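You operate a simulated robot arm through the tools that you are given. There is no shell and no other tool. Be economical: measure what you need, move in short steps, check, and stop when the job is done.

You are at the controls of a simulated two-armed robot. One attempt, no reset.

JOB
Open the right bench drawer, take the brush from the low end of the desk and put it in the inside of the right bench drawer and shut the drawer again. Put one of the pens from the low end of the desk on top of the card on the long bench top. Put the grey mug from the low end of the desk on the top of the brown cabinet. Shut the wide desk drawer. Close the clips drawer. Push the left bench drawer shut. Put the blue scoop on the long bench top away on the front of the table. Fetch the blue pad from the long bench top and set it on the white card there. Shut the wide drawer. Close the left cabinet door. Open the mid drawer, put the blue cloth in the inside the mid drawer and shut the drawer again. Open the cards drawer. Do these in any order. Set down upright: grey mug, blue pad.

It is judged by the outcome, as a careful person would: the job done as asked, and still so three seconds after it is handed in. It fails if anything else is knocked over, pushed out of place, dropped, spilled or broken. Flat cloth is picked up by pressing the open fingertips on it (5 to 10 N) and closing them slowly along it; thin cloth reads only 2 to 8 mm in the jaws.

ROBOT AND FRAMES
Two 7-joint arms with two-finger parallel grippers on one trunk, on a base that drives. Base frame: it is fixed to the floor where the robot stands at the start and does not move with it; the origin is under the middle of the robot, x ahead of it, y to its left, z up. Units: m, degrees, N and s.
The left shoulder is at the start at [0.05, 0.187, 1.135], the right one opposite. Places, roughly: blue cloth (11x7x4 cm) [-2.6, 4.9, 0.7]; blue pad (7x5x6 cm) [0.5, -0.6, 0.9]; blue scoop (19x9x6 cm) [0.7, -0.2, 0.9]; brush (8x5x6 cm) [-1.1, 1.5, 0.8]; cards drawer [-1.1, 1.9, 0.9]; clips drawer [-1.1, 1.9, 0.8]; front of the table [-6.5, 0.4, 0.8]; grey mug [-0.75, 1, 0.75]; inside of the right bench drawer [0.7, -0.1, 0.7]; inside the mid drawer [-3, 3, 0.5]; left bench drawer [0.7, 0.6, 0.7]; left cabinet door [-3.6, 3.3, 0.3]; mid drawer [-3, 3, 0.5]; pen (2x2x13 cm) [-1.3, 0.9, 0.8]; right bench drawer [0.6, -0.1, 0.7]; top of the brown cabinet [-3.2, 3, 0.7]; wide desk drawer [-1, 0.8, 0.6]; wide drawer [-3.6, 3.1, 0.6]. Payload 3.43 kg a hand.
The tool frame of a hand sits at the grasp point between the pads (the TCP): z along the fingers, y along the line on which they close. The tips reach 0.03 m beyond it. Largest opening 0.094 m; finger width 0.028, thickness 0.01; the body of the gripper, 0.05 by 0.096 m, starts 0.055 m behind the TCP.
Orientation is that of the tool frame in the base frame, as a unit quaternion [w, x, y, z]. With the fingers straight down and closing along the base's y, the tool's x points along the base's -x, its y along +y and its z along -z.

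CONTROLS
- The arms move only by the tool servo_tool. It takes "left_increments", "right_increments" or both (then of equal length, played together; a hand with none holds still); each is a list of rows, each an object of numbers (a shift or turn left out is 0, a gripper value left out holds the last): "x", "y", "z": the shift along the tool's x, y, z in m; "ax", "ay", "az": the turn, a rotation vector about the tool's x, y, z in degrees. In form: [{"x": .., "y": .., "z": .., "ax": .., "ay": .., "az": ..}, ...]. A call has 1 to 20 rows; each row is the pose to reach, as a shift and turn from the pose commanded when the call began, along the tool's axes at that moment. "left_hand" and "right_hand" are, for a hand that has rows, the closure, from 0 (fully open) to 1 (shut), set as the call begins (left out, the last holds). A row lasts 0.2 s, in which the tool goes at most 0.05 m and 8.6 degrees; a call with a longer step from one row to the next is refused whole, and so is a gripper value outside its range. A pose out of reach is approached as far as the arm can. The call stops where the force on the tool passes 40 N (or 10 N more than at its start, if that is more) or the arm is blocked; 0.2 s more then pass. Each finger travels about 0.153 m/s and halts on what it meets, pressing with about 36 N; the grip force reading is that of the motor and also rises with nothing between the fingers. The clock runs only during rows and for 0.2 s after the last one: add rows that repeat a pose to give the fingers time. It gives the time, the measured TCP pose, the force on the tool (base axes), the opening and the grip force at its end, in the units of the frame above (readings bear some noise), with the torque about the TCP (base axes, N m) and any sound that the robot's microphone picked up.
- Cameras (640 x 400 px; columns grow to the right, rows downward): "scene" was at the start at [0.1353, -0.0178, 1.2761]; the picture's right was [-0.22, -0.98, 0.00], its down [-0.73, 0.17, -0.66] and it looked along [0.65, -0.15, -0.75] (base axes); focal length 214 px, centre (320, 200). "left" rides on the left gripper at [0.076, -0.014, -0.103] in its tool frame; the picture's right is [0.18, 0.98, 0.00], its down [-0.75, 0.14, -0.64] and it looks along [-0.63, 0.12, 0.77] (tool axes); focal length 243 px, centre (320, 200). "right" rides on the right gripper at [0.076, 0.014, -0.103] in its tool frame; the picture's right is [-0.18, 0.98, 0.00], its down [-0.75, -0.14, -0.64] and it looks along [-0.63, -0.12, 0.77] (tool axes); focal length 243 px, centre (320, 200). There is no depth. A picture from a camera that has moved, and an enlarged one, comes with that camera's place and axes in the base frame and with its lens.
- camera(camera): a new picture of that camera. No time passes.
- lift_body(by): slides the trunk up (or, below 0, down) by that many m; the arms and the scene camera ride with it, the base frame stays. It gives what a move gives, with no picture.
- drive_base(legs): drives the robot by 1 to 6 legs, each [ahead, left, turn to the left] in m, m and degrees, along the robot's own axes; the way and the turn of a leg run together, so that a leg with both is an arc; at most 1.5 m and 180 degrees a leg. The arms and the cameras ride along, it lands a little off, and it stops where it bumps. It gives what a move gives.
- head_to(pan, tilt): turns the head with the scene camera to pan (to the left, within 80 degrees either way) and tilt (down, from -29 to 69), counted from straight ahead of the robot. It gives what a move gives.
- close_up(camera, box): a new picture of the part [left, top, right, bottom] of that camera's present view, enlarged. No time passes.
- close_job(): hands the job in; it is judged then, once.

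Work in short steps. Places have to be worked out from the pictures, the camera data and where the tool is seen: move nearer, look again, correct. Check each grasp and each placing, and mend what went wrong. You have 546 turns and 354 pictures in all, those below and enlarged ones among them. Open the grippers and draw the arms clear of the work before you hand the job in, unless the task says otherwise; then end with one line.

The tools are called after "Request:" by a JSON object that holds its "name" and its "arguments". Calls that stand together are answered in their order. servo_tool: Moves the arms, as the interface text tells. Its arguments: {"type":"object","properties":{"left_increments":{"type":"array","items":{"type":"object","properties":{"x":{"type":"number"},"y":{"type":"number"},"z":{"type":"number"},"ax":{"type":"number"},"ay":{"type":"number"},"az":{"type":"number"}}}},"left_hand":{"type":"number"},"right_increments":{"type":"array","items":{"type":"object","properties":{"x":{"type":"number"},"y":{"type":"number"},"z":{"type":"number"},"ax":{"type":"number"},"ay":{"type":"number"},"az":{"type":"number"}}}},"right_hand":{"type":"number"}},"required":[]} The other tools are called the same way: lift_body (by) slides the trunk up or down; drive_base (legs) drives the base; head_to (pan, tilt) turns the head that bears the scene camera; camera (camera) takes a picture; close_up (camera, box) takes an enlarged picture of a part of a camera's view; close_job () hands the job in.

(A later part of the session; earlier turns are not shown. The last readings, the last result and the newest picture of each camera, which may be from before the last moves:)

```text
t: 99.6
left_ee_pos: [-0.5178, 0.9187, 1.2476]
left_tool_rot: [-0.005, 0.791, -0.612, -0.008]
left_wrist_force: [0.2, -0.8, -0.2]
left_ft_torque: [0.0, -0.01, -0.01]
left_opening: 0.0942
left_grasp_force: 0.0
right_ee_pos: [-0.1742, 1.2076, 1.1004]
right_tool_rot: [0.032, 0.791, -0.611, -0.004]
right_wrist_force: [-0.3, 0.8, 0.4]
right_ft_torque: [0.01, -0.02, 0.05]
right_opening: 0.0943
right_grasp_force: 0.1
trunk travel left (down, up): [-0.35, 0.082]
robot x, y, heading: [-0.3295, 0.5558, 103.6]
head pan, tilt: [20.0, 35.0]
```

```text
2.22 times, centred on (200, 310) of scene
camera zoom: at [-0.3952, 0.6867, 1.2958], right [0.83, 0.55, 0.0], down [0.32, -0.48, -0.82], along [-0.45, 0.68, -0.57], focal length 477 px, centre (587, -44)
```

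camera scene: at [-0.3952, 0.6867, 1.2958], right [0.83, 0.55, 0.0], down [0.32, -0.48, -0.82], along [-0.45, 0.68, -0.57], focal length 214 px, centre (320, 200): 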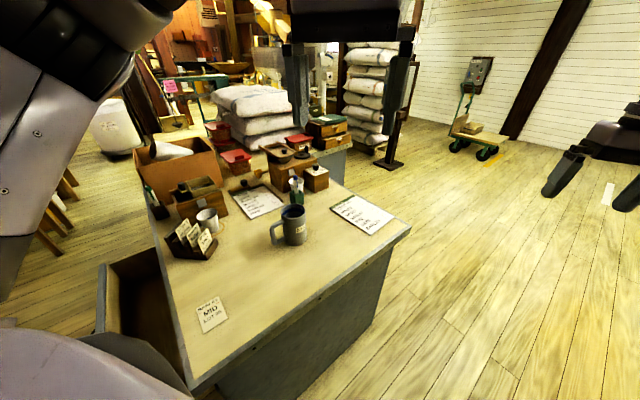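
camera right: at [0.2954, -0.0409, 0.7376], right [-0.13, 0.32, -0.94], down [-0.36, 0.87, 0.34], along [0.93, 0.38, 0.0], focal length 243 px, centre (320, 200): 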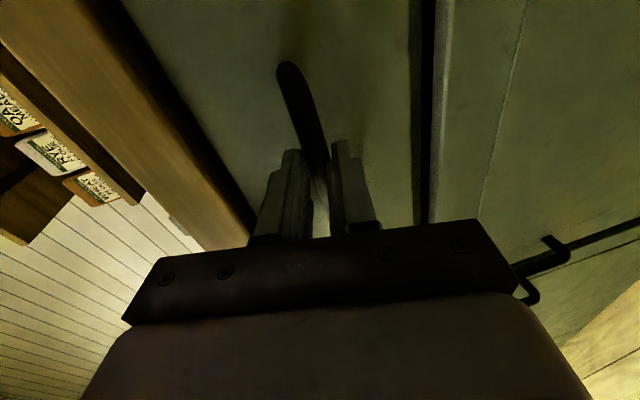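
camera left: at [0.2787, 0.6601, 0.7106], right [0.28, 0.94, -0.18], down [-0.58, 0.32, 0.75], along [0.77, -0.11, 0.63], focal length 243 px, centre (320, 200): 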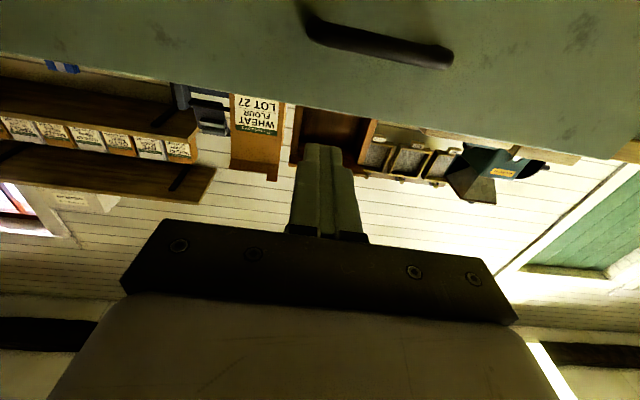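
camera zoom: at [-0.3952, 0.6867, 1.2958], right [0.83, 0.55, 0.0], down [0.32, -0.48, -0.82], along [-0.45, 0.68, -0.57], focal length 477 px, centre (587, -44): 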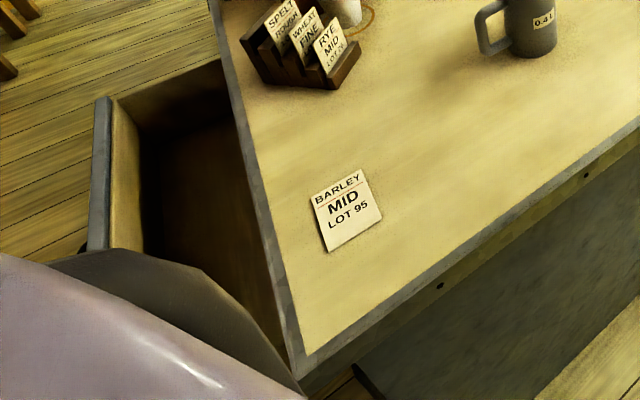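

The desk runs parallel to the bench. Pens stand in holders; the brush should be behind the grinder box. I drive along the aisle to the desk's far side and look at it.

Request:
{"name": "drive_base", "arguments": {"legs": [[0.81, -0.5, 0], [0, 0, 80]]}}

Request:
{"name": "head_to", "arguments": {"pan": 0, "tilt": 30}}

Request:
{"name": "camera", "arguments": {"camera": "scene"}}

```text
t: 108.1
left_ee_pos: [-0.4143, 1.3526, 1.2462]
left_tool_rot: [0.0, 0.999, 0.045, -0.009]
left_wrist_force: [-0.4, -0.2, 0.5]
left_ft_torque: [0.0, 0.02, 0.02]
left_opening: 0.0939
left_grasp_force: 0.0
right_ee_pos: [-0.6447, 1.7378, 1.0996]
right_tool_rot: [0.026, 0.998, 0.046, 0.018]
right_wrist_force: [0.1, -0.6, 0.1]
right_ft_torque: [0.02, -0.02, -0.01]
right_opening: 0.0937
right_grasp_force: 0.0
trunk travel left (down, up): [-0.35, 0.082]
robot x, y, heading: [-0.0275, 1.4731, -176.2]
head pan, tilt: [20.0, 35.0]
```

```text
t: 108.9
left_ee_pos: [-0.4142, 1.3519, 1.2464]
left_tool_rot: [0.0, 0.999, 0.045, -0.009]
left_wrist_force: [0.2, 0.0, 0.7]
left_ft_torque: [-0.01, -0.01, 0.01]
left_opening: 0.0941
left_grasp_force: 0.1
right_ee_pos: [-0.6458, 1.7375, 1.0991]
right_tool_rot: [0.026, 0.999, 0.044, 0.018]
right_wrist_force: [-0.2, 0.1, -0.6]
right_ft_torque: [0.01, -0.01, 0.03]
right_opening: 0.0937
right_grasp_force: 0.2
trunk travel left (down, up): [-0.35, 0.082]
robot x, y, heading: [-0.0282, 1.4775, -176.2]
head pan, tilt: [0.0, 30.0]
```

```text
297 pictures are left
camera scene: at [-0.1758, 1.4635, 1.3036], right [-0.07, 1.0, 0.0], down [0.5, 0.03, -0.87], along [-0.86, -0.06, -0.5], focal length 214 px, centre (320, 200)
```

scene: 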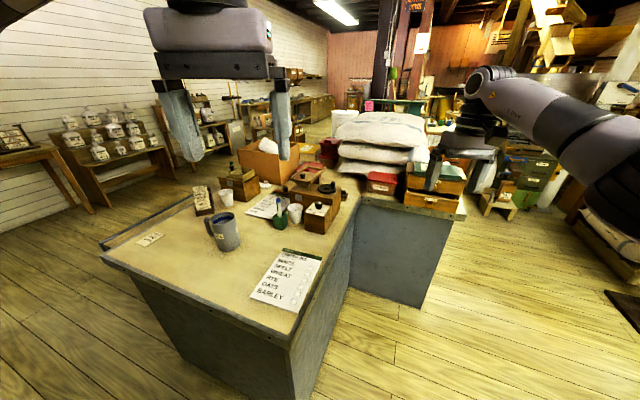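

The desk is L-shaped. Zoom on the middle and the drawer box.

Request:
{"name": "close_up", "arguments": {"camera": "scene", "box": [190, 120, 360, 250]}}

Request:
{"name": "close_up", "arguments": {"camera": "scene", "box": [330, 130, 490, 250]}}

```text
3.08 times, centred on (275, 185) of scene
camera zoom: at [-0.1758, 1.4635, 1.3036], right [-0.07, 1.0, 0.0], down [0.5, 0.03, -0.87], along [-0.86, -0.06, -0.5], focal length 660 px, centre (458, 246)
```

zoom: 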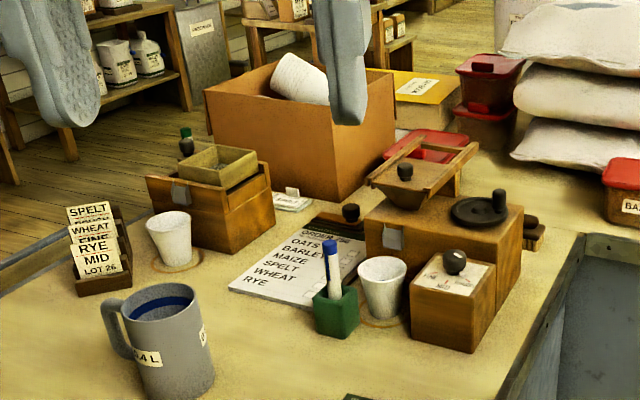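

```text
3.33 times, centred on (410, 190) of scene
camera zoom: at [-0.1758, 1.4635, 1.3036], right [-0.07, 1.0, 0.0], down [0.5, 0.03, -0.87], along [-0.86, -0.06, -0.5], focal length 715 px, centre (20, 233)
```

zoom: 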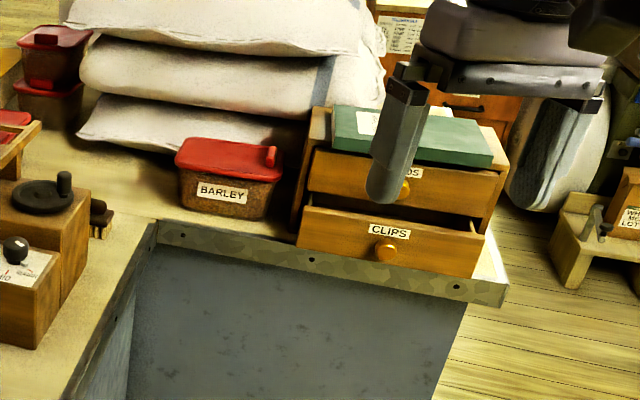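

I can see all: clips drawer ajar (knob ≈[-1.08,1.93,0.776]), cards drawer above (knob z≈0.85), brush behind the grinder at ≈[-1.167,1.527]. I go to face the drawer box squarely (heading 162.5°).

Request:
{"name": "drive_base", "arguments": {"legs": [[0, 0, -21.3], [0, -0.26, 0], [0.2, 0, 0]]}}

Request:
{"name": "servo_tool", "arguments": {"left_increments": [{"x": -0.04}, {"x": -0.08}, {"x": -0.12}, {"x": -0.12, "ay": -8}, {"x": -0.12, "ay": -16}, {"x": -0.12, "ay": -24}, {"x": -0.12, "ay": -32}, {"x": -0.12, "ay": -40}, {"x": -0.12, "ay": -48}, {"x": -0.12, "ay": -56}, {"x": -0.12, "ay": -64}, {"x": -0.12, "ay": -72}, {"x": -0.12, "ay": -80}, {"x": -0.12, "ay": -88}, {"x": -0.12, "ay": -90}], "left_hand": 1}}

Request:
{"name": "head_to", "arguments": {"pan": 0, "tilt": 30}}

Request:
{"name": "camera", "arguments": {"camera": "scene"}}

```text
t: 113.1
left_ee_pos: [-0.5469, 1.8069, 1.2473]
left_tool_rot: [-0.001, 0.99, -0.139, -0.01]
left_wrist_force: [-0.6, -0.6, 0.5]
left_ft_torque: [0.04, 0.0, 0.02]
left_opening: 0.0941
left_grasp_force: 0.0
right_ee_pos: [-0.6221, 2.2488, 1.0993]
right_tool_rot: [0.029, 0.99, -0.139, 0.013]
right_wrist_force: [-0.9, 0.0, 0.3]
right_ft_torque: [-0.02, 0.01, 0.0]
right_opening: 0.094
right_grasp_force: 0.0
trunk travel left (down, up): [-0.35, 0.082]
robot x, y, heading: [-0.1425, 1.779, 162.8]
head pan, tilt: [0.0, 30.0]
```

```text
t: 116.3
left_ee_pos: [-0.662, 1.8387, 1.2486]
left_tool_rot: [0.099, -0.694, 0.097, 0.707]
left_wrist_force: [0.7, 0.1, -0.3]
left_ft_torque: [0.02, 0.02, 0.0]
left_opening: 0.0
left_grasp_force: 33.0
right_ee_pos: [-0.6212, 2.2486, 1.1]
right_tool_rot: [0.029, 0.99, -0.14, 0.012]
right_wrist_force: [0.2, -0.1, 0.0]
right_ft_torque: [-0.03, 0.0, 0.04]
right_opening: 0.0938
right_grasp_force: 0.0
trunk travel left (down, up): [-0.35, 0.082]
robot x, y, heading: [-0.1454, 1.7748, 163.0]
head pan, tilt: [0.0, 30.0]
```

```text
t: 116.9
left_ee_pos: [-0.6622, 1.8383, 1.251]
left_tool_rot: [0.1, -0.693, 0.097, 0.707]
left_wrist_force: [-0.6, -0.3, 0.0]
left_ft_torque: [0.01, 0.01, -0.01]
left_opening: 0.0
left_grasp_force: 33.1
right_ee_pos: [-0.6222, 2.2475, 1.099]
right_tool_rot: [0.028, 0.99, -0.139, 0.013]
right_wrist_force: [-0.8, -0.3, -1.0]
right_ft_torque: [0.01, 0.0, 0.02]
right_opening: 0.0941
right_grasp_force: 0.0
trunk travel left (down, up): [-0.35, 0.082]
robot x, y, heading: [-0.1382, 1.7768, 162.7]
head pan, tilt: [0.0, 30.0]
```

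```text
294 pictures are left
camera scene: at [-0.283, 1.8234, 1.3036], right [0.3, 0.96, 0.0], down [0.48, -0.15, -0.87], along [-0.83, 0.26, -0.5], focal length 214 px, centre (320, 200)
```

scene: 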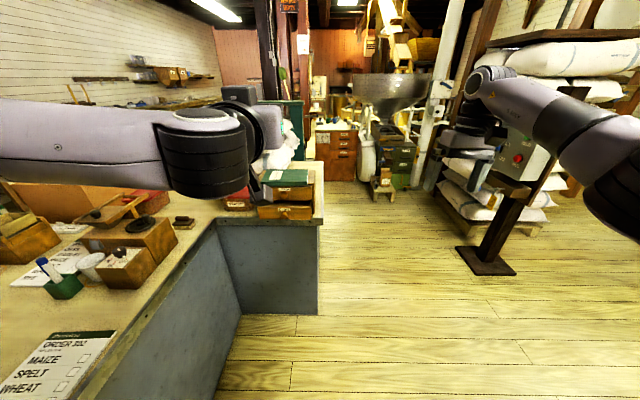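

Hand level at full height. I lower the trunk and check the drawer box.

Request:
{"name": "lift_body", "arguments": {"by": -0.345}}

Request:
{"name": "head_to", "arguments": {"pan": 5, "tilt": 20}}

Request:
{"name": "camera", "arguments": {"camera": "scene"}}

Request:
{"name": "camera", "arguments": {"camera": "left"}}

```text
t: 120.3
left_ee_pos: [-0.662, 1.8391, 0.9052]
left_tool_rot: [0.099, -0.693, 0.097, 0.708]
left_wrist_force: [-0.1, -0.4, 0.2]
left_ft_torque: [-0.01, -0.01, -0.03]
left_opening: 0.0003
left_grasp_force: 33.1
right_ee_pos: [-0.6217, 2.248, 0.7556]
right_tool_rot: [0.029, 0.99, -0.141, 0.013]
right_wrist_force: [-0.4, 0.1, -0.2]
right_ft_torque: [0.02, 0.01, -0.01]
right_opening: 0.0939
right_grasp_force: 0.1
trunk travel left (down, up): [-0.005, 0.427]
robot x, y, heading: [-0.1402, 1.7808, 162.7]
head pan, tilt: [0.0, 30.0]
```

```text
t: 121.0
left_ee_pos: [-0.6619, 1.8378, 0.9042]
left_tool_rot: [0.099, -0.694, 0.097, 0.707]
left_wrist_force: [0.4, 0.0, -0.2]
left_ft_torque: [-0.03, 0.02, 0.0]
left_opening: 0.0002
left_grasp_force: 33.3
right_ee_pos: [-0.6207, 2.2479, 0.755]
right_tool_rot: [0.029, 0.99, -0.139, 0.012]
right_wrist_force: [0.2, 0.4, 0.4]
right_ft_torque: [0.02, -0.01, 0.03]
right_opening: 0.0939
right_grasp_force: 0.0
trunk travel left (down, up): [-0.005, 0.427]
robot x, y, heading: [-0.142, 1.7775, 163.0]
head pan, tilt: [5.0, 20.0]
```

```text
293 pictures are left
camera scene: at [-0.2876, 1.8164, 0.9746], right [0.21, 0.98, 0.0], down [0.33, -0.07, -0.94], along [-0.92, 0.2, -0.34], focal length 214 px, centre (320, 200)
```

scene: 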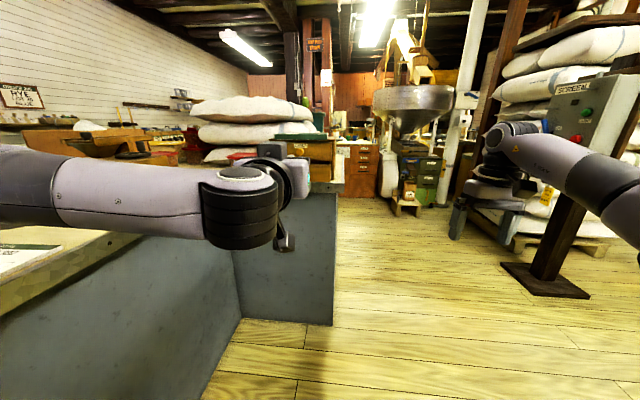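

```text
292 pictures are left
camera left: at [-0.561, 1.8254, 0.8261], right [-0.27, -0.94, -0.18], down [0.59, -0.32, 0.74], along [-0.76, 0.09, 0.65], focal length 243 px, centre (320, 200)
```

left: 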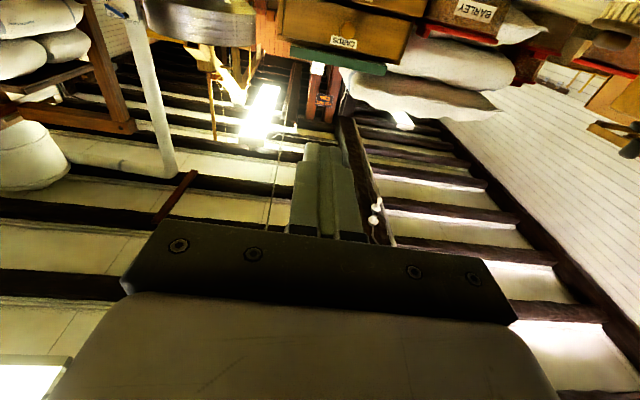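

I zoom the left camera on the drawer fronts.

Request:
{"name": "close_up", "arguments": {"camera": "left", "box": [240, 0, 440, 120]}}

Request:
{"name": "close_up", "arguments": {"camera": "scene", "box": [220, 100, 380, 220]}}

```text
3.20 times, centred on (340, 60) of left
camera zoom: at [-0.561, 1.8254, 0.8261], right [-0.27, -0.94, -0.18], down [0.59, -0.32, 0.74], along [-0.76, 0.09, 0.65], focal length 776 px, centre (256, 648)
```

zoom: 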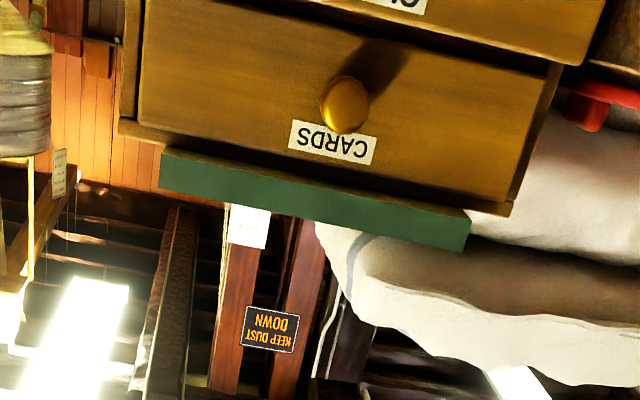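

```text
3.33 times, centred on (300, 160) of scene
camera zoom: at [-0.2876, 1.8164, 0.9746], right [0.21, 0.98, 0.0], down [0.33, -0.07, -0.94], along [-0.92, 0.2, -0.34], focal length 715 px, centre (387, 333)
```

zoom: 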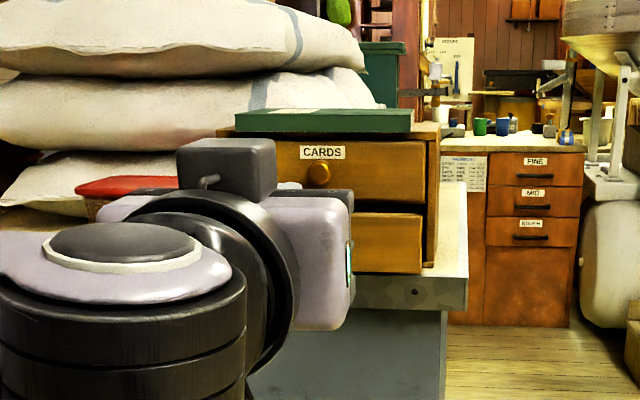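

Triangulated cards knob: [-1.080,1.913,0.873]. I drive 22 cm forward, align the left hand with it and open the jaws.

Request:
{"name": "drive_base", "arguments": {"legs": [[0.22, 0, 0]]}}

Request:
{"name": "servo_tool", "arguments": {"left_increments": [{"x": 0.015, "y": 0.025}, {"x": 0.031, "y": 0.052}, {"x": 0.031, "y": 0.052}], "left_hand": 0}}

Request:
{"name": "camera", "arguments": {"camera": "left"}}

Request:
{"name": "close_up", "arguments": {"camera": "scene", "box": [220, 80, 400, 220]}}

```text
t: 122.7
left_ee_pos: [-0.8751, 1.9087, 0.9044]
left_tool_rot: [0.101, -0.693, 0.099, 0.707]
left_wrist_force: [0.1, 0.3, 1.1]
left_ft_torque: [0.02, 0.0, 0.0]
left_opening: 0.0001
left_grasp_force: 33.3
right_ee_pos: [-0.8332, 2.3183, 0.7551]
right_tool_rot: [0.028, 0.989, -0.142, 0.012]
right_wrist_force: [0.1, 0.3, -0.6]
right_ft_torque: [0.01, 0.02, -0.03]
right_opening: 0.0941
right_grasp_force: 0.0
trunk travel left (down, up): [-0.005, 0.427]
robot x, y, heading: [-0.355, 1.8432, 162.8]
head pan, tilt: [5.0, 20.0]
```

```text
t: 123.5
left_ee_pos: [-0.8907, 1.8575, 0.8742]
left_tool_rot: [0.102, -0.693, 0.1, 0.707]
left_wrist_force: [0.6, -0.2, 0.2]
left_ft_torque: [0.0, -0.05, 0.0]
left_opening: 0.0939
left_grasp_force: 0.1
right_ee_pos: [-0.8332, 2.3168, 0.7548]
right_tool_rot: [0.03, 0.989, -0.143, 0.013]
right_wrist_force: [-0.6, -0.8, -1.1]
right_ft_torque: [0.0, 0.03, 0.01]
right_opening: 0.0941
right_grasp_force: 0.0
trunk travel left (down, up): [-0.005, 0.427]
robot x, y, heading: [-0.3572, 1.8488, 162.6]
head pan, tilt: [5.0, 20.0]
```

```text
289 pictures are left
camera left: at [-0.7889, 1.8438, 0.7948], right [-0.28, -0.94, -0.18], down [0.59, -0.32, 0.74], along [-0.76, 0.1, 0.65], focal length 243 px, centre (320, 200)
```

left: 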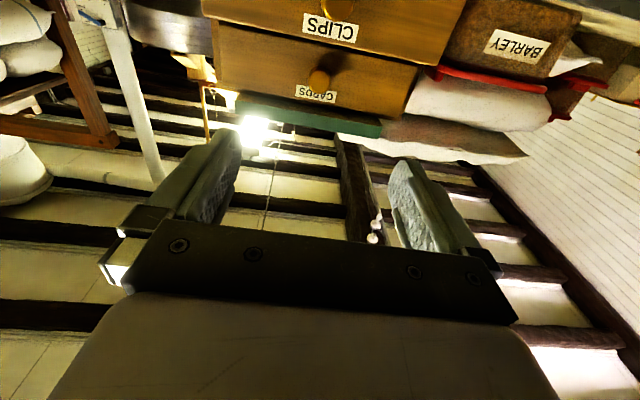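

```text
2.86 times, centred on (310, 150) of scene
camera zoom: at [-0.5016, 1.8838, 0.9747], right [0.22, 0.98, 0.0], down [0.33, -0.07, -0.94], along [-0.92, 0.2, -0.34], focal length 613 px, centre (349, 343)
```

zoom: 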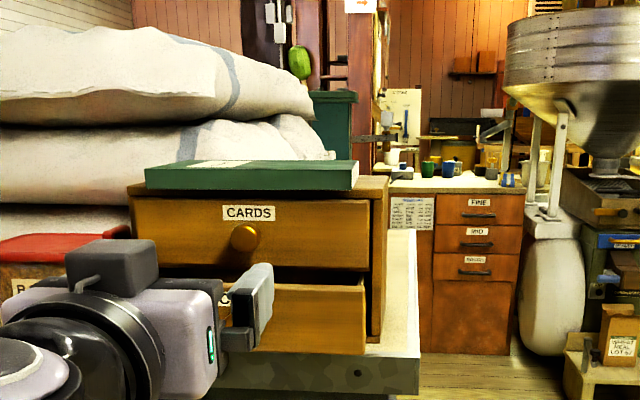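

Knob confirmed at [-1.0805,1.913,0.8736], straight ahead 19.8 cm. I advance 18.2 cm around it.

Request:
{"name": "servo_tool", "arguments": {"left_increments": [{"x": 0.001, "z": 0.04}, {"x": 0.002, "z": 0.08}, {"x": 0.003, "z": 0.12}, {"x": 0.004, "z": 0.15}, {"x": 0.004, "z": 0.17}, {"x": 0.004, "z": 0.182}]}}

Request:
{"name": "camera", "arguments": {"camera": "left"}}

Request:
{"name": "close_up", "arguments": {"camera": "scene", "box": [220, 80, 400, 220]}}

```text
t: 124.9
left_ee_pos: [-1.0624, 1.908, 0.874]
left_tool_rot: [0.102, -0.693, 0.1, 0.706]
left_wrist_force: [22.4, -10.2, -2.8]
left_ft_torque: [-0.29, -0.32, -1.1]
left_opening: 0.0915
left_grasp_force: 0.0
right_ee_pos: [-0.8335, 2.3163, 0.7567]
right_tool_rot: [0.028, 0.99, -0.141, 0.013]
right_wrist_force: [-0.8, 0.5, -0.2]
right_ft_torque: [-0.02, 0.03, -0.02]
right_opening: 0.0939
right_grasp_force: 0.1
trunk travel left (down, up): [-0.005, 0.427]
robot x, y, heading: [-0.3549, 1.8489, 162.7]
head pan, tilt: [5.0, 20.0]
```

```text
287 pictures are left
camera left: at [-0.9611, 1.8936, 0.7949], right [-0.28, -0.94, -0.18], down [0.59, -0.32, 0.74], along [-0.76, 0.1, 0.65], focal length 243 px, centre (320, 200)
```

left: 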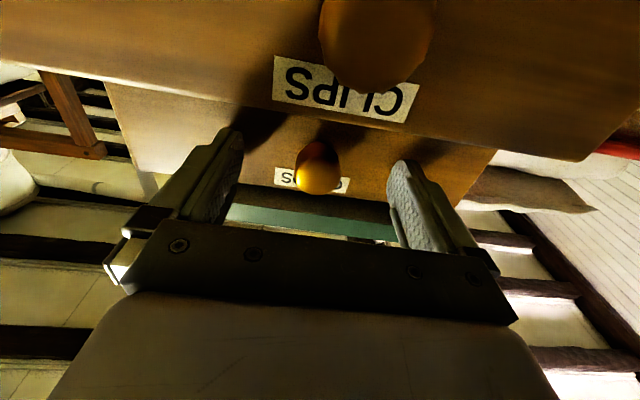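

```text
2.86 times, centred on (310, 150) of scene
camera zoom: at [-0.5001, 1.8828, 0.9749], right [0.21, 0.98, 0.0], down [0.33, -0.07, -0.94], along [-0.92, 0.2, -0.34], focal length 613 px, centre (349, 343)
```

zoom: 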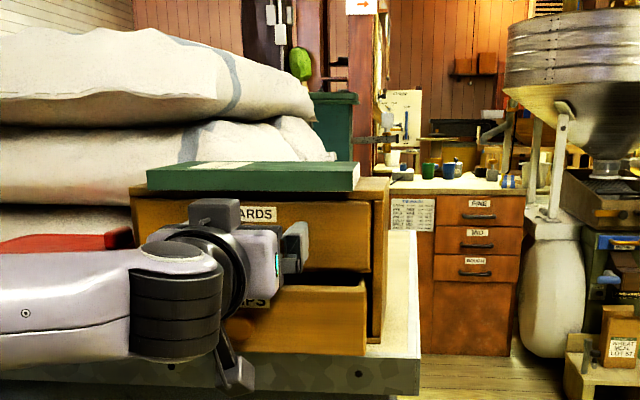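

Tips touch the drawer front with the knob between them. I ease back 6 mm and close.

Request:
{"name": "servo_tool", "arguments": {"left_increments": [{"z": -0.008}, {"z": -0.008}]}}

Request:
{"name": "servo_tool", "arguments": {"left_increments": [{"z": 0}, {"z": 0}, {"z": 0}], "left_hand": 1}}

Request:
{"name": "camera", "arguments": {"camera": "left"}}

```text
t: 125.5
left_ee_pos: [-1.0576, 1.9062, 0.8739]
left_tool_rot: [0.101, -0.693, 0.098, 0.707]
left_wrist_force: [0.7, 0.9, 0.2]
left_ft_torque: [0.02, 0.01, -0.02]
left_opening: 0.094
left_grasp_force: 0.1
right_ee_pos: [-0.8334, 2.3171, 0.7551]
right_tool_rot: [0.03, 0.989, -0.142, 0.012]
right_wrist_force: [0.0, -0.4, 0.5]
right_ft_torque: [0.02, 0.01, -0.01]
right_opening: 0.0941
right_grasp_force: 0.0
trunk travel left (down, up): [-0.005, 0.427]
robot x, y, heading: [-0.3586, 1.8501, 162.4]
head pan, tilt: [5.0, 20.0]
```

```text
t: 126.3
left_ee_pos: [-1.057, 1.908, 0.8739]
left_tool_rot: [0.104, -0.692, 0.102, 0.707]
left_wrist_force: [2.2, 5.1, 0.3]
left_ft_torque: [0.07, 0.03, -1.11]
left_opening: 0.0255
left_grasp_force: 45.2
right_ee_pos: [-0.8342, 2.3179, 0.7546]
right_tool_rot: [0.029, 0.989, -0.142, 0.013]
right_wrist_force: [0.1, 0.0, 0.8]
right_ft_torque: [-0.04, 0.01, 0.02]
right_opening: 0.094
right_grasp_force: 0.2
trunk travel left (down, up): [-0.005, 0.427]
robot x, y, heading: [-0.3527, 1.8506, 162.3]
head pan, tilt: [5.0, 20.0]
```

```text
285 pictures are left
camera left: at [-0.9552, 1.8934, 0.7948], right [-0.28, -0.94, -0.18], down [0.59, -0.32, 0.74], along [-0.76, 0.1, 0.65], focal length 243 px, centre (320, 200)
```

left: 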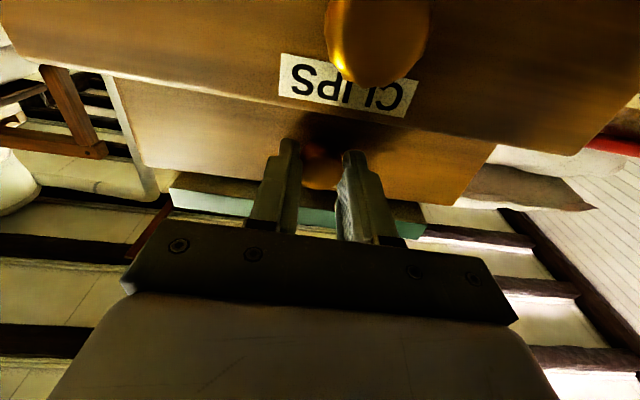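

Knob gripped. I pull 10 cm along the axis.

Request:
{"name": "servo_tool", "arguments": {"left_increments": [{"z": -0.02}, {"z": -0.04}, {"z": -0.06}, {"z": -0.08}, {"z": -0.1}, {"z": -0.11}]}}

Request:
{"name": "close_up", "arguments": {"camera": "scene", "box": [220, 80, 400, 220]}}

Request:
{"name": "camera", "arguments": {"camera": "left"}}

```text
t: 127.7
left_ee_pos: [-0.9611, 1.877, 0.8744]
left_tool_rot: [0.102, -0.691, 0.097, 0.709]
left_wrist_force: [-11.3, 6.0, 2.1]
left_ft_torque: [-0.3, -0.62, -1.16]
left_opening: 0.0257
left_grasp_force: 44.9
right_ee_pos: [-0.8347, 2.3196, 0.7546]
right_tool_rot: [0.029, 0.989, -0.143, 0.013]
right_wrist_force: [0.5, 0.4, 0.1]
right_ft_torque: [-0.02, 0.0, 0.0]
right_opening: 0.094
right_grasp_force: 0.1
trunk travel left (down, up): [-0.005, 0.427]
robot x, y, heading: [-0.3562, 1.8425, 162.7]
head pan, tilt: [5.0, 20.0]
stopped in row 6 (left hand): the force on the tool passed its limit (the readings are from after the stop); the commanded pose is now the measured one
```

```text
2.86 times, centred on (310, 150) of scene
camera zoom: at [-0.5028, 1.8847, 0.9743], right [0.22, 0.98, 0.0], down [0.33, -0.07, -0.94], along [-0.92, 0.2, -0.34], focal length 613 px, centre (349, 343)
```

zoom: 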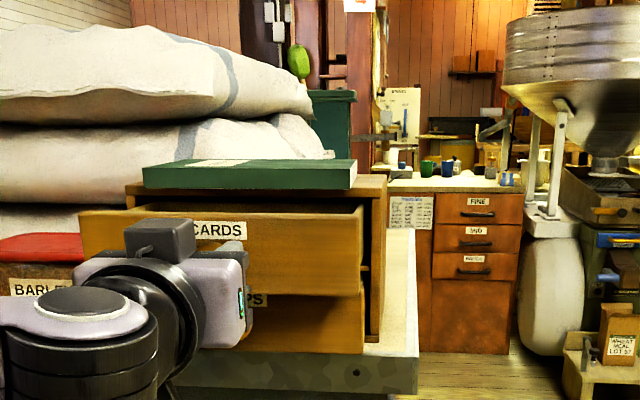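

```text
283 pictures are left
camera left: at [-0.8602, 1.8639, 0.7938], right [-0.28, -0.94, -0.19], down [0.6, -0.32, 0.74], along [-0.75, 0.09, 0.65], focal length 243 px, centre (320, 200)
```

left: 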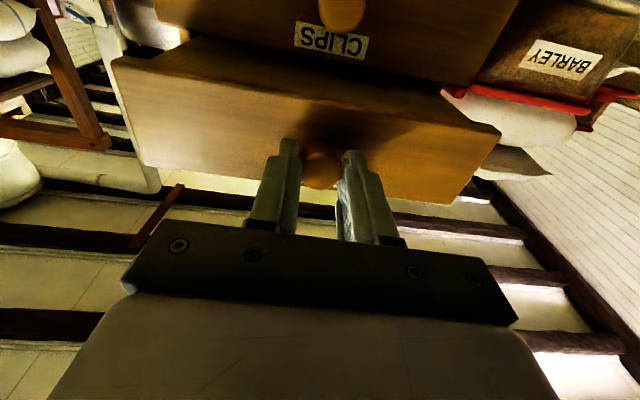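

The cards drawer is at its stop, 10 cm open. I release, back off 9 cm, then lower to the clips knob (≈[-1.04,1.90,0.80]) with closed fingers.

Request:
{"name": "servo_tool", "arguments": {"left_increments": [{"z": 0}, {"z": 0}, {"z": 0}, {"z": -0.03}, {"z": -0.06}, {"z": -0.09}], "left_hand": 0}}

Request:
{"name": "servo_tool", "arguments": {"left_increments": [{"x": 0.03}, {"x": 0.06}, {"x": 0.081}, {"x": 0.081}], "left_hand": 1}}

Request:
{"name": "camera", "arguments": {"camera": "left"}}

Request:
{"name": "close_up", "arguments": {"camera": "scene", "box": [220, 80, 400, 220]}}

```text
t: 129.1
left_ee_pos: [-0.8711, 1.8502, 0.8717]
left_tool_rot: [0.1, -0.69, 0.094, 0.71]
left_wrist_force: [-0.1, -0.1, -0.3]
left_ft_torque: [0.01, 0.02, 0.02]
left_opening: 0.0939
left_grasp_force: 0.0
right_ee_pos: [-0.8343, 2.3165, 0.7549]
right_tool_rot: [0.029, 0.989, -0.142, 0.012]
right_wrist_force: [0.0, -0.5, 0.1]
right_ft_torque: [0.02, 0.01, -0.02]
right_opening: 0.0939
right_grasp_force: 0.1
trunk travel left (down, up): [-0.005, 0.427]
robot x, y, heading: [-0.3565, 1.8473, 162.3]
head pan, tilt: [5.0, 20.0]
```

```text
t: 130.1
left_ee_pos: [-0.8717, 1.8532, 0.7918]
left_tool_rot: [0.1, -0.69, 0.095, 0.71]
left_wrist_force: [-0.1, -0.4, 0.0]
left_ft_torque: [-0.01, 0.02, 0.0]
left_opening: 0.0
left_grasp_force: 32.9
right_ee_pos: [-0.8345, 2.318, 0.7558]
right_tool_rot: [0.028, 0.989, -0.142, 0.012]
right_wrist_force: [-0.4, -0.2, 0.1]
right_ft_torque: [0.01, 0.0, -0.02]
right_opening: 0.0939
right_grasp_force: 0.1
trunk travel left (down, up): [-0.005, 0.427]
robot x, y, heading: [-0.3579, 1.847, 162.5]
head pan, tilt: [5.0, 20.0]
```

```text
282 pictures are left
camera left: at [-0.7724, 1.8408, 0.7115], right [-0.27, -0.94, -0.19], down [0.6, -0.32, 0.73], along [-0.75, 0.09, 0.65], focal length 243 px, centre (320, 200)
```

left: 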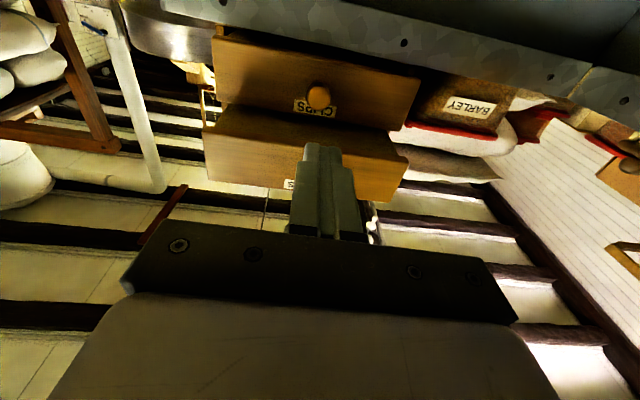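

```text
2.86 times, centred on (310, 150) of scene
camera zoom: at [-0.5019, 1.884, 0.9747], right [0.22, 0.98, 0.0], down [0.33, -0.07, -0.94], along [-0.92, 0.2, -0.34], focal length 613 px, centre (349, 343)
```

zoom: 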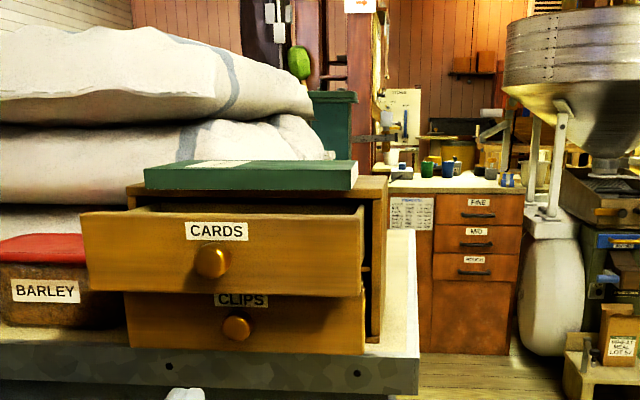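

Clips knob at [-1.035,1.90,0.801]. I push forward on it until the stop.

Request:
{"name": "servo_tool", "arguments": {"left_increments": [{"y": 0.003, "z": 0.04}, {"y": 0.003, "z": 0.08}, {"y": 0.003, "z": 0.11}, {"y": 0.003, "z": 0.13}, {"y": 0.003, "z": 0.15}, {"y": 0.003, "z": 0.17}, {"y": 0.003, "z": 0.19}, {"y": 0.003, "z": 0.21}, {"y": 0.003, "z": 0.23}]}}

Request:
{"name": "close_up", "arguments": {"camera": "scene", "box": [220, 80, 400, 220]}}

Request:
{"name": "camera", "arguments": {"camera": "left"}}

```text
t: 131.6
left_ee_pos: [-1.0372, 1.9042, 0.8027]
left_tool_rot: [0.099, -0.693, 0.093, 0.708]
left_wrist_force: [12.5, -6.3, 2.7]
left_ft_torque: [-0.02, -0.07, -0.01]
left_opening: 0.0
left_grasp_force: 33.1
left hand out of reach, approached as far as the arm can: row 3, 4, 5, 6, 7
right_ee_pos: [-0.8337, 2.317, 0.7553]
right_tool_rot: [0.029, 0.989, -0.142, 0.012]
right_wrist_force: [-0.1, 0.6, -0.2]
right_ft_torque: [-0.01, 0.01, 0.01]
right_opening: 0.094
right_grasp_force: 0.0
trunk travel left (down, up): [-0.005, 0.427]
robot x, y, heading: [-0.3544, 1.848, 162.3]
head pan, tilt: [5.0, 20.0]
stopped in row 7 (left hand): the force on the tool passed its limit (the readings are from after the stop); the commanded pose is now the measured one
```

```text
2.86 times, centred on (310, 150) of scene
camera zoom: at [-0.5007, 1.8833, 0.975], right [0.22, 0.98, 0.0], down [0.33, -0.07, -0.94], along [-0.92, 0.2, -0.34], focal length 613 px, centre (349, 343)
```

zoom: 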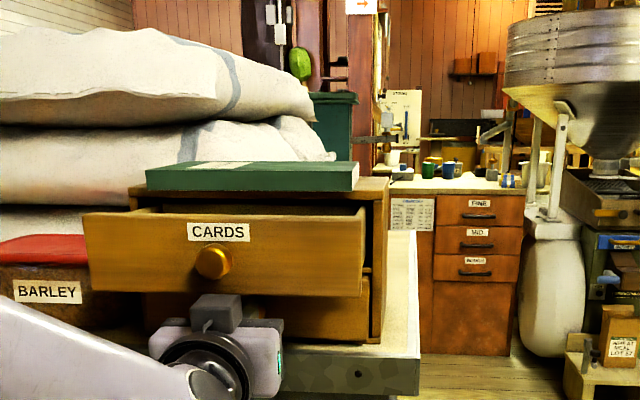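

```text
279 pictures are left
camera left: at [-0.9363, 1.891, 0.724], right [-0.27, -0.95, -0.19], down [0.6, -0.32, 0.74], along [-0.76, 0.08, 0.65], focal length 243 px, centre (320, 200)
```

left: 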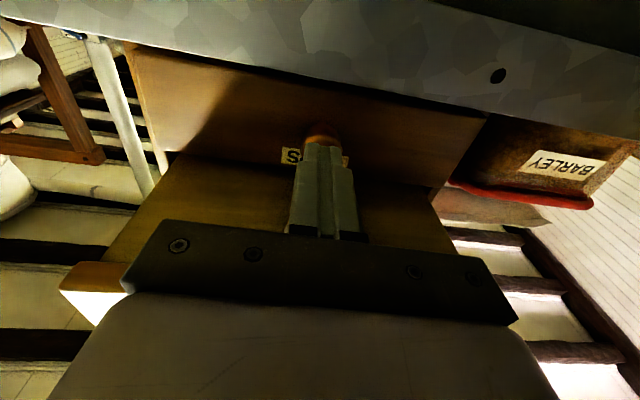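

It stopped near the expected closed position. I withdraw and check.

Request:
{"name": "servo_tool", "arguments": {"left_increments": [{"z": -0.04}, {"z": -0.08}, {"z": -0.12}, {"z": -0.16}, {"z": -0.16, "x": -0.02}]}}

Request:
{"name": "close_up", "arguments": {"camera": "scene", "box": [230, 120, 350, 220]}}

Request:
{"name": "close_up", "arguments": {"camera": "left", "box": [180, 0, 460, 180]}}

```text
t: 132.8
left_ee_pos: [-0.8832, 1.861, 0.8158]
left_tool_rot: [0.098, -0.694, 0.094, 0.707]
left_wrist_force: [-0.2, -0.4, 0.6]
left_ft_torque: [-0.01, 0.0, -0.02]
left_opening: 0.0001
left_grasp_force: 32.7
right_ee_pos: [-0.8345, 2.317, 0.7542]
right_tool_rot: [0.029, 0.989, -0.142, 0.012]
right_wrist_force: [-0.7, 0.1, -0.2]
right_ft_torque: [0.01, 0.02, 0.04]
right_opening: 0.0939
right_grasp_force: 0.0
trunk travel left (down, up): [-0.005, 0.427]
robot x, y, heading: [-0.3546, 1.8465, 162.5]
head pan, tilt: [5.0, 20.0]
```

```text
4.00 times, centred on (290, 170) of scene
camera zoom: at [-0.5019, 1.8839, 0.9747], right [0.22, 0.98, 0.0], down [0.33, -0.07, -0.94], along [-0.92, 0.2, -0.34], focal length 858 px, centre (440, 320)
```

zoom: 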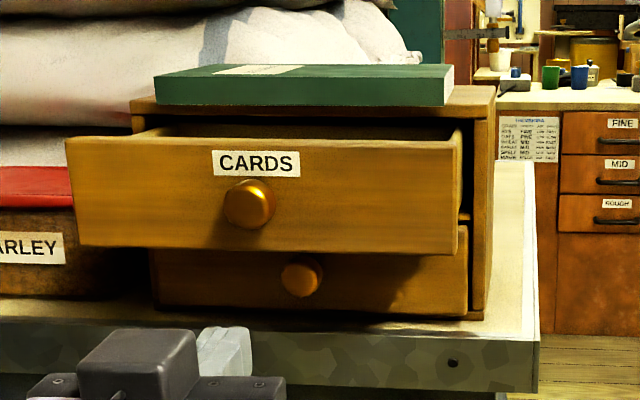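

```text
2.22 times, centred on (320, 90) of left
camera zoom: at [-0.7815, 1.8488, 0.7376], right [-0.27, -0.95, -0.19], down [0.59, -0.31, 0.74], along [-0.76, 0.09, 0.65], focal length 539 px, centre (320, 444)
```

zoom: 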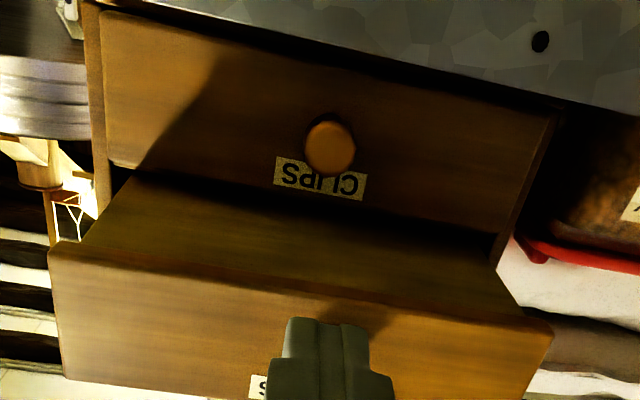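

Clips flush, cards open. Now the brush: I raise the trunk, turn the left hand down, and move to within reach.

Request:
{"name": "lift_body", "arguments": {"by": 0.345}}

Request:
{"name": "servo_tool", "arguments": {"left_increments": [{"ay": 8}, {"ay": 16}, {"ay": 24}, {"ay": 32}, {"ay": 40}, {"ay": 48}, {"ay": 56}, {"ay": 64}, {"ay": 72}, {"ay": 80}, {"ay": 88}, {"ay": 91}], "left_hand": 0}}

Request:
{"name": "drive_base", "arguments": {"legs": [[0, 0.07, 0], [0.18, 0, 0]]}}

Request:
{"name": "head_to", "arguments": {"pan": 35, "tilt": 40}}

Request:
{"name": "camera", "arguments": {"camera": "scene"}}

```text
t: 136.2
left_ee_pos: [-0.8828, 1.8615, 1.1606]
left_tool_rot: [0.099, -0.694, 0.094, 0.707]
left_wrist_force: [-0.2, 0.1, -0.3]
left_ft_torque: [-0.02, -0.04, -0.01]
left_opening: 0.0
left_grasp_force: 33.1
right_ee_pos: [-0.8347, 2.3166, 1.0997]
right_tool_rot: [0.028, 0.989, -0.143, 0.012]
right_wrist_force: [0.4, -0.3, 0.2]
right_ft_torque: [0.0, 0.03, 0.01]
right_opening: 0.094
right_grasp_force: 0.1
trunk travel left (down, up): [-0.35, 0.082]
robot x, y, heading: [-0.3533, 1.8428, 162.4]
head pan, tilt: [5.0, 20.0]
```

```text
t: 138.8
left_ee_pos: [-0.8821, 1.8616, 1.1613]
left_tool_rot: [-0.003, 0.991, -0.136, 0.0]
left_wrist_force: [0.2, -0.1, -0.6]
left_ft_torque: [-0.01, 0.0, -0.03]
left_opening: 0.0941
left_grasp_force: 0.0
right_ee_pos: [-0.8336, 2.317, 1.0995]
right_tool_rot: [0.029, 0.989, -0.142, 0.013]
right_wrist_force: [0.0, 0.6, 0.5]
right_ft_torque: [-0.01, -0.02, -0.01]
right_opening: 0.0942
right_grasp_force: 0.2
trunk travel left (down, up): [-0.35, 0.082]
robot x, y, heading: [-0.3562, 1.8458, 162.3]
head pan, tilt: [5.0, 20.0]
```

```text
t: 140.9
left_ee_pos: [-1.0755, 1.8543, 1.1608]
left_tool_rot: [-0.002, 0.99, -0.138, 0.0]
left_wrist_force: [-0.3, 0.6, -0.5]
left_ft_torque: [0.0, 0.0, -0.02]
left_opening: 0.0943
left_grasp_force: 0.1
right_ee_pos: [-1.0261, 2.3088, 1.0987]
right_tool_rot: [0.03, 0.989, -0.144, 0.013]
right_wrist_force: [-0.3, -0.1, 0.2]
right_ft_torque: [0.0, -0.03, 0.03]
right_opening: 0.094
right_grasp_force: 0.0
trunk travel left (down, up): [-0.35, 0.082]
robot x, y, heading: [-0.5505, 1.8361, 162.3]
head pan, tilt: [5.0, 20.0]
```

```text
t: 141.9
left_ee_pos: [-1.0757, 1.8526, 1.1611]
left_tool_rot: [-0.003, 0.991, -0.137, 0.0]
left_wrist_force: [0.2, 0.0, 0.0]
left_ft_torque: [-0.04, 0.0, -0.02]
left_opening: 0.094
left_grasp_force: 0.0
right_ee_pos: [-1.0253, 2.3085, 1.1]
right_tool_rot: [0.03, 0.989, -0.144, 0.013]
right_wrist_force: [-0.6, 0.2, 0.7]
right_ft_torque: [0.0, 0.0, 0.02]
right_opening: 0.0942
right_grasp_force: 0.0
trunk travel left (down, up): [-0.35, 0.082]
robot x, y, heading: [-0.5518, 1.836, 162.5]
head pan, tilt: [35.0, 40.0]
```

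```text
276 pictures are left
camera scene: at [-0.6854, 1.8285, 1.2883], right [-0.3, 0.96, 0.0], down [0.61, 0.19, -0.77], along [-0.73, -0.23, -0.64], focal length 214 px, centre (320, 200)
```

scene: 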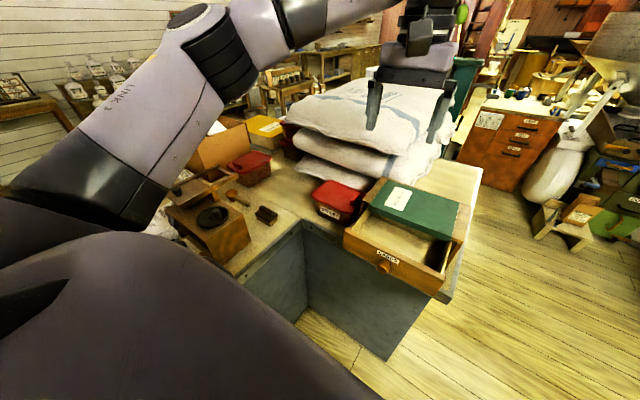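

The brush is visible beside the grinder. I zoom for its position and direction.

Request:
{"name": "close_up", "arguments": {"camera": "scene", "box": [200, 170, 320, 250]}}

Request:
{"name": "camera", "arguments": {"camera": "left"}}

```text
5.00 times, centred on (260, 210) of scene
camera zoom: at [-0.6854, 1.8285, 1.2883], right [-0.3, 0.96, 0.0], down [0.61, 0.19, -0.77], along [-0.73, -0.23, -0.64], focal length 1072 px, centre (620, 150)
```

zoom: 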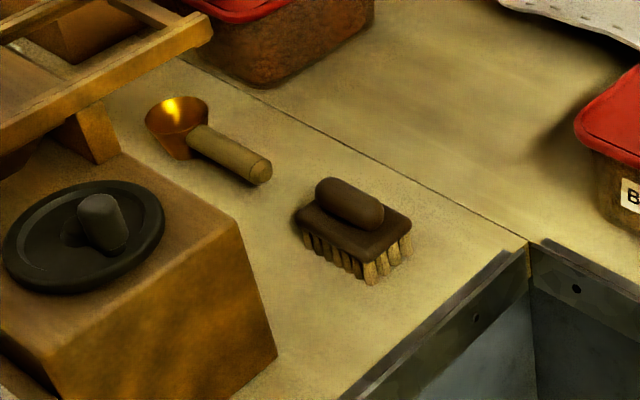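

```text
274 pictures are left
camera left: at [-0.9985, 1.8464, 1.2627], right [-0.09, -1.0, 0.0], down [-0.76, 0.07, 0.64], along [-0.64, 0.06, -0.77], focal length 243 px, centre (320, 200)
```

left: 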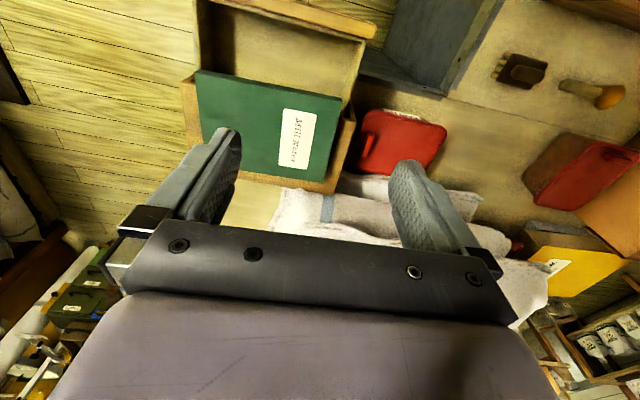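

Brush centre ≈[-1.141,1.489], long axis along e (8 cm), so the jaws must close along n. I turn the left hand −90° and see whether the wrist allows it.

Request:
{"name": "servo_tool", "arguments": {"left_increments": [{"az": -8}, {"az": -16}, {"az": -24}, {"az": -32}, {"az": -40}, {"az": -48}, {"az": -56}, {"az": -64}, {"az": -72}, {"az": -80}, {"az": -88}]}}

Request:
{"name": "servo_tool", "arguments": {"left_increments": [{"x": 0}]}}

```text
t: 144.3
left_ee_pos: [-1.076, 1.8535, 1.1606]
left_tool_rot: [-0.003, 0.807, 0.591, 0.001]
left_wrist_force: [-0.6, -0.9, 0.2]
left_ft_torque: [0.06, -0.01, 0.03]
left_opening: 0.0937
left_grasp_force: 0.0
right_ee_pos: [-1.0251, 2.3086, 1.099]
right_tool_rot: [0.029, 0.989, -0.144, 0.012]
right_wrist_force: [0.6, -0.6, 0.2]
right_ft_torque: [-0.02, -0.02, -0.02]
right_opening: 0.094
right_grasp_force: 0.2
trunk travel left (down, up): [-0.35, 0.082]
robot x, y, heading: [-0.5501, 1.839, 162.3]
head pan, tilt: [35.0, 40.0]
```

```text
t: 144.7
left_ee_pos: [-1.0779, 1.8535, 1.1616]
left_tool_rot: [-0.002, 0.808, 0.59, 0.002]
left_wrist_force: [-0.6, -0.1, -1.4]
left_ft_torque: [0.0, -0.02, -0.04]
left_opening: 0.0939
left_grasp_force: 0.0
right_ee_pos: [-1.0253, 2.3094, 1.1004]
right_tool_rot: [0.029, 0.989, -0.144, 0.012]
right_wrist_force: [-0.3, 0.0, -0.8]
right_ft_torque: [-0.01, 0.04, -0.02]
right_opening: 0.0942
right_grasp_force: 0.1
trunk travel left (down, up): [-0.35, 0.082]
robot x, y, heading: [-0.5491, 1.8365, 162.5]
head pan, tilt: [35.0, 40.0]
```

The wrist allows it. I carry the hand over the brush at height and look.

Request:
{"name": "servo_tool", "arguments": {"left_increments": [{"x": -0.045, "y": 0.006}, {"x": -0.09, "y": 0.012}, {"x": -0.135, "y": 0.018}, {"x": -0.18, "y": 0.025}, {"x": -0.225, "y": 0.031}, {"x": -0.27, "y": 0.037}, {"x": -0.315, "y": 0.044}, {"x": -0.36, "y": 0.05}, {"x": -0.3665, "y": 0.051, "z": 0.04}, {"x": -0.3665, "y": 0.051, "z": 0.08}, {"x": -0.3665, "y": 0.051, "z": 0.12}]}}

Request:
{"name": "camera", "arguments": {"camera": "left"}}

Request:
{"name": "close_up", "arguments": {"camera": "scene", "box": [180, 110, 340, 250]}}

```text
t: 147.1
left_ee_pos: [-1.1394, 1.4905, 1.0378]
left_tool_rot: [-0.003, 0.808, 0.589, 0.001]
left_wrist_force: [1.4, 0.4, 0.2]
left_ft_torque: [0.0, 0.0, -0.02]
left_opening: 0.0943
left_grasp_force: 0.1
right_ee_pos: [-1.0246, 2.3091, 1.0993]
right_tool_rot: [0.028, 0.989, -0.145, 0.012]
right_wrist_force: [-0.9, 0.1, -0.2]
right_ft_torque: [-0.01, -0.01, -0.01]
right_opening: 0.0941
right_grasp_force: 0.0
trunk travel left (down, up): [-0.35, 0.082]
robot x, y, heading: [-0.5473, 1.8392, 162.1]
head pan, tilt: [35.0, 40.0]
```

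```text
273 pictures are left
camera left: at [-1.1295, 1.5664, 1.1401], right [0.99, -0.12, 0.0], down [-0.09, -0.76, 0.64], along [-0.08, -0.63, -0.77], focal length 243 px, centre (320, 200)
```

left: 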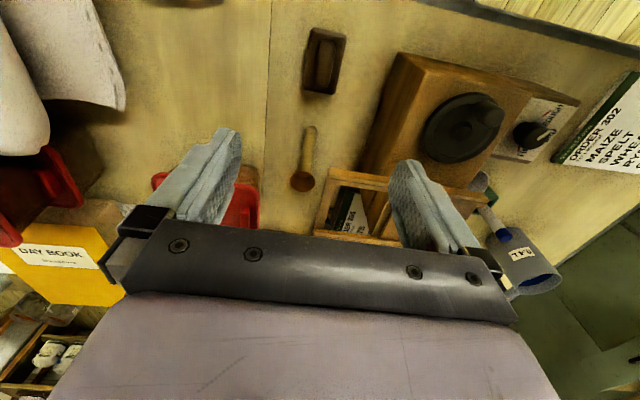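

```text
2.86 times, centred on (260, 180) of scene
camera zoom: at [-0.6856, 1.8281, 1.2883], right [-0.3, 0.95, 0.0], down [0.61, 0.19, -0.77], along [-0.73, -0.23, -0.64], focal length 613 px, centre (491, 257)
```

zoom: 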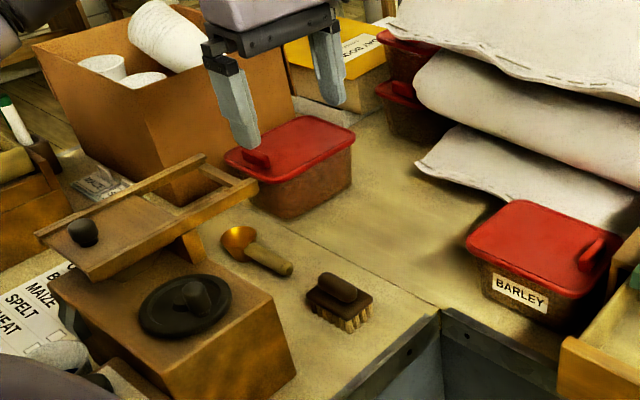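

Brush now fixes at [-1.137,1.496]. Clear of the grinder by ~3 cm. I descend to z 0.777.

Request:
{"name": "servo_tool", "arguments": {"left_increments": [{"x": 0.006, "z": 0.045}, {"x": 0.006, "z": 0.09}, {"x": 0.006, "z": 0.135}, {"x": 0.006, "z": 0.18}, {"x": 0.006, "z": 0.21}]}}

Request:
{"name": "camera", "arguments": {"camera": "left"}}

Request:
{"name": "close_up", "arguments": {"camera": "scene", "box": [180, 110, 340, 250]}}

```text
t: 148.3
left_ee_pos: [-1.1371, 1.4953, 0.827]
left_tool_rot: [-0.003, 0.808, 0.589, 0.001]
left_wrist_force: [0.8, 0.7, 0.6]
left_ft_torque: [0.0, -0.03, 0.03]
left_opening: 0.0942
left_grasp_force: 0.0
right_ee_pos: [-1.0252, 2.3088, 1.1006]
right_tool_rot: [0.028, 0.989, -0.144, 0.014]
right_wrist_force: [0.1, -0.2, 0.2]
right_ft_torque: [0.0, -0.01, 0.0]
right_opening: 0.0942
right_grasp_force: 0.0
trunk travel left (down, up): [-0.35, 0.082]
robot x, y, heading: [-0.5493, 1.8411, 162.0]
head pan, tilt: [35.0, 40.0]
```

```text
271 pictures are left
camera left: at [-1.1271, 1.5721, 0.9293], right [0.99, -0.13, 0.0], down [-0.1, -0.76, 0.64], along [-0.08, -0.63, -0.77], focal length 243 px, centre (320, 200)
```

left: 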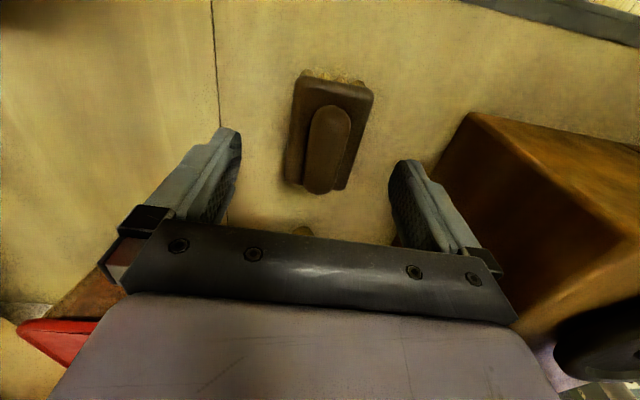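

```text
2.86 times, centred on (260, 180) of scene
camera zoom: at [-0.6856, 1.8284, 1.2883], right [-0.3, 0.95, 0.0], down [0.61, 0.19, -0.77], along [-0.73, -0.23, -0.64], focal length 613 px, centre (491, 257)
```

zoom: 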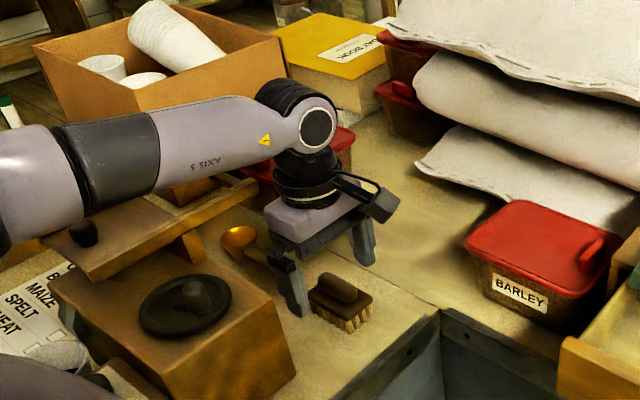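

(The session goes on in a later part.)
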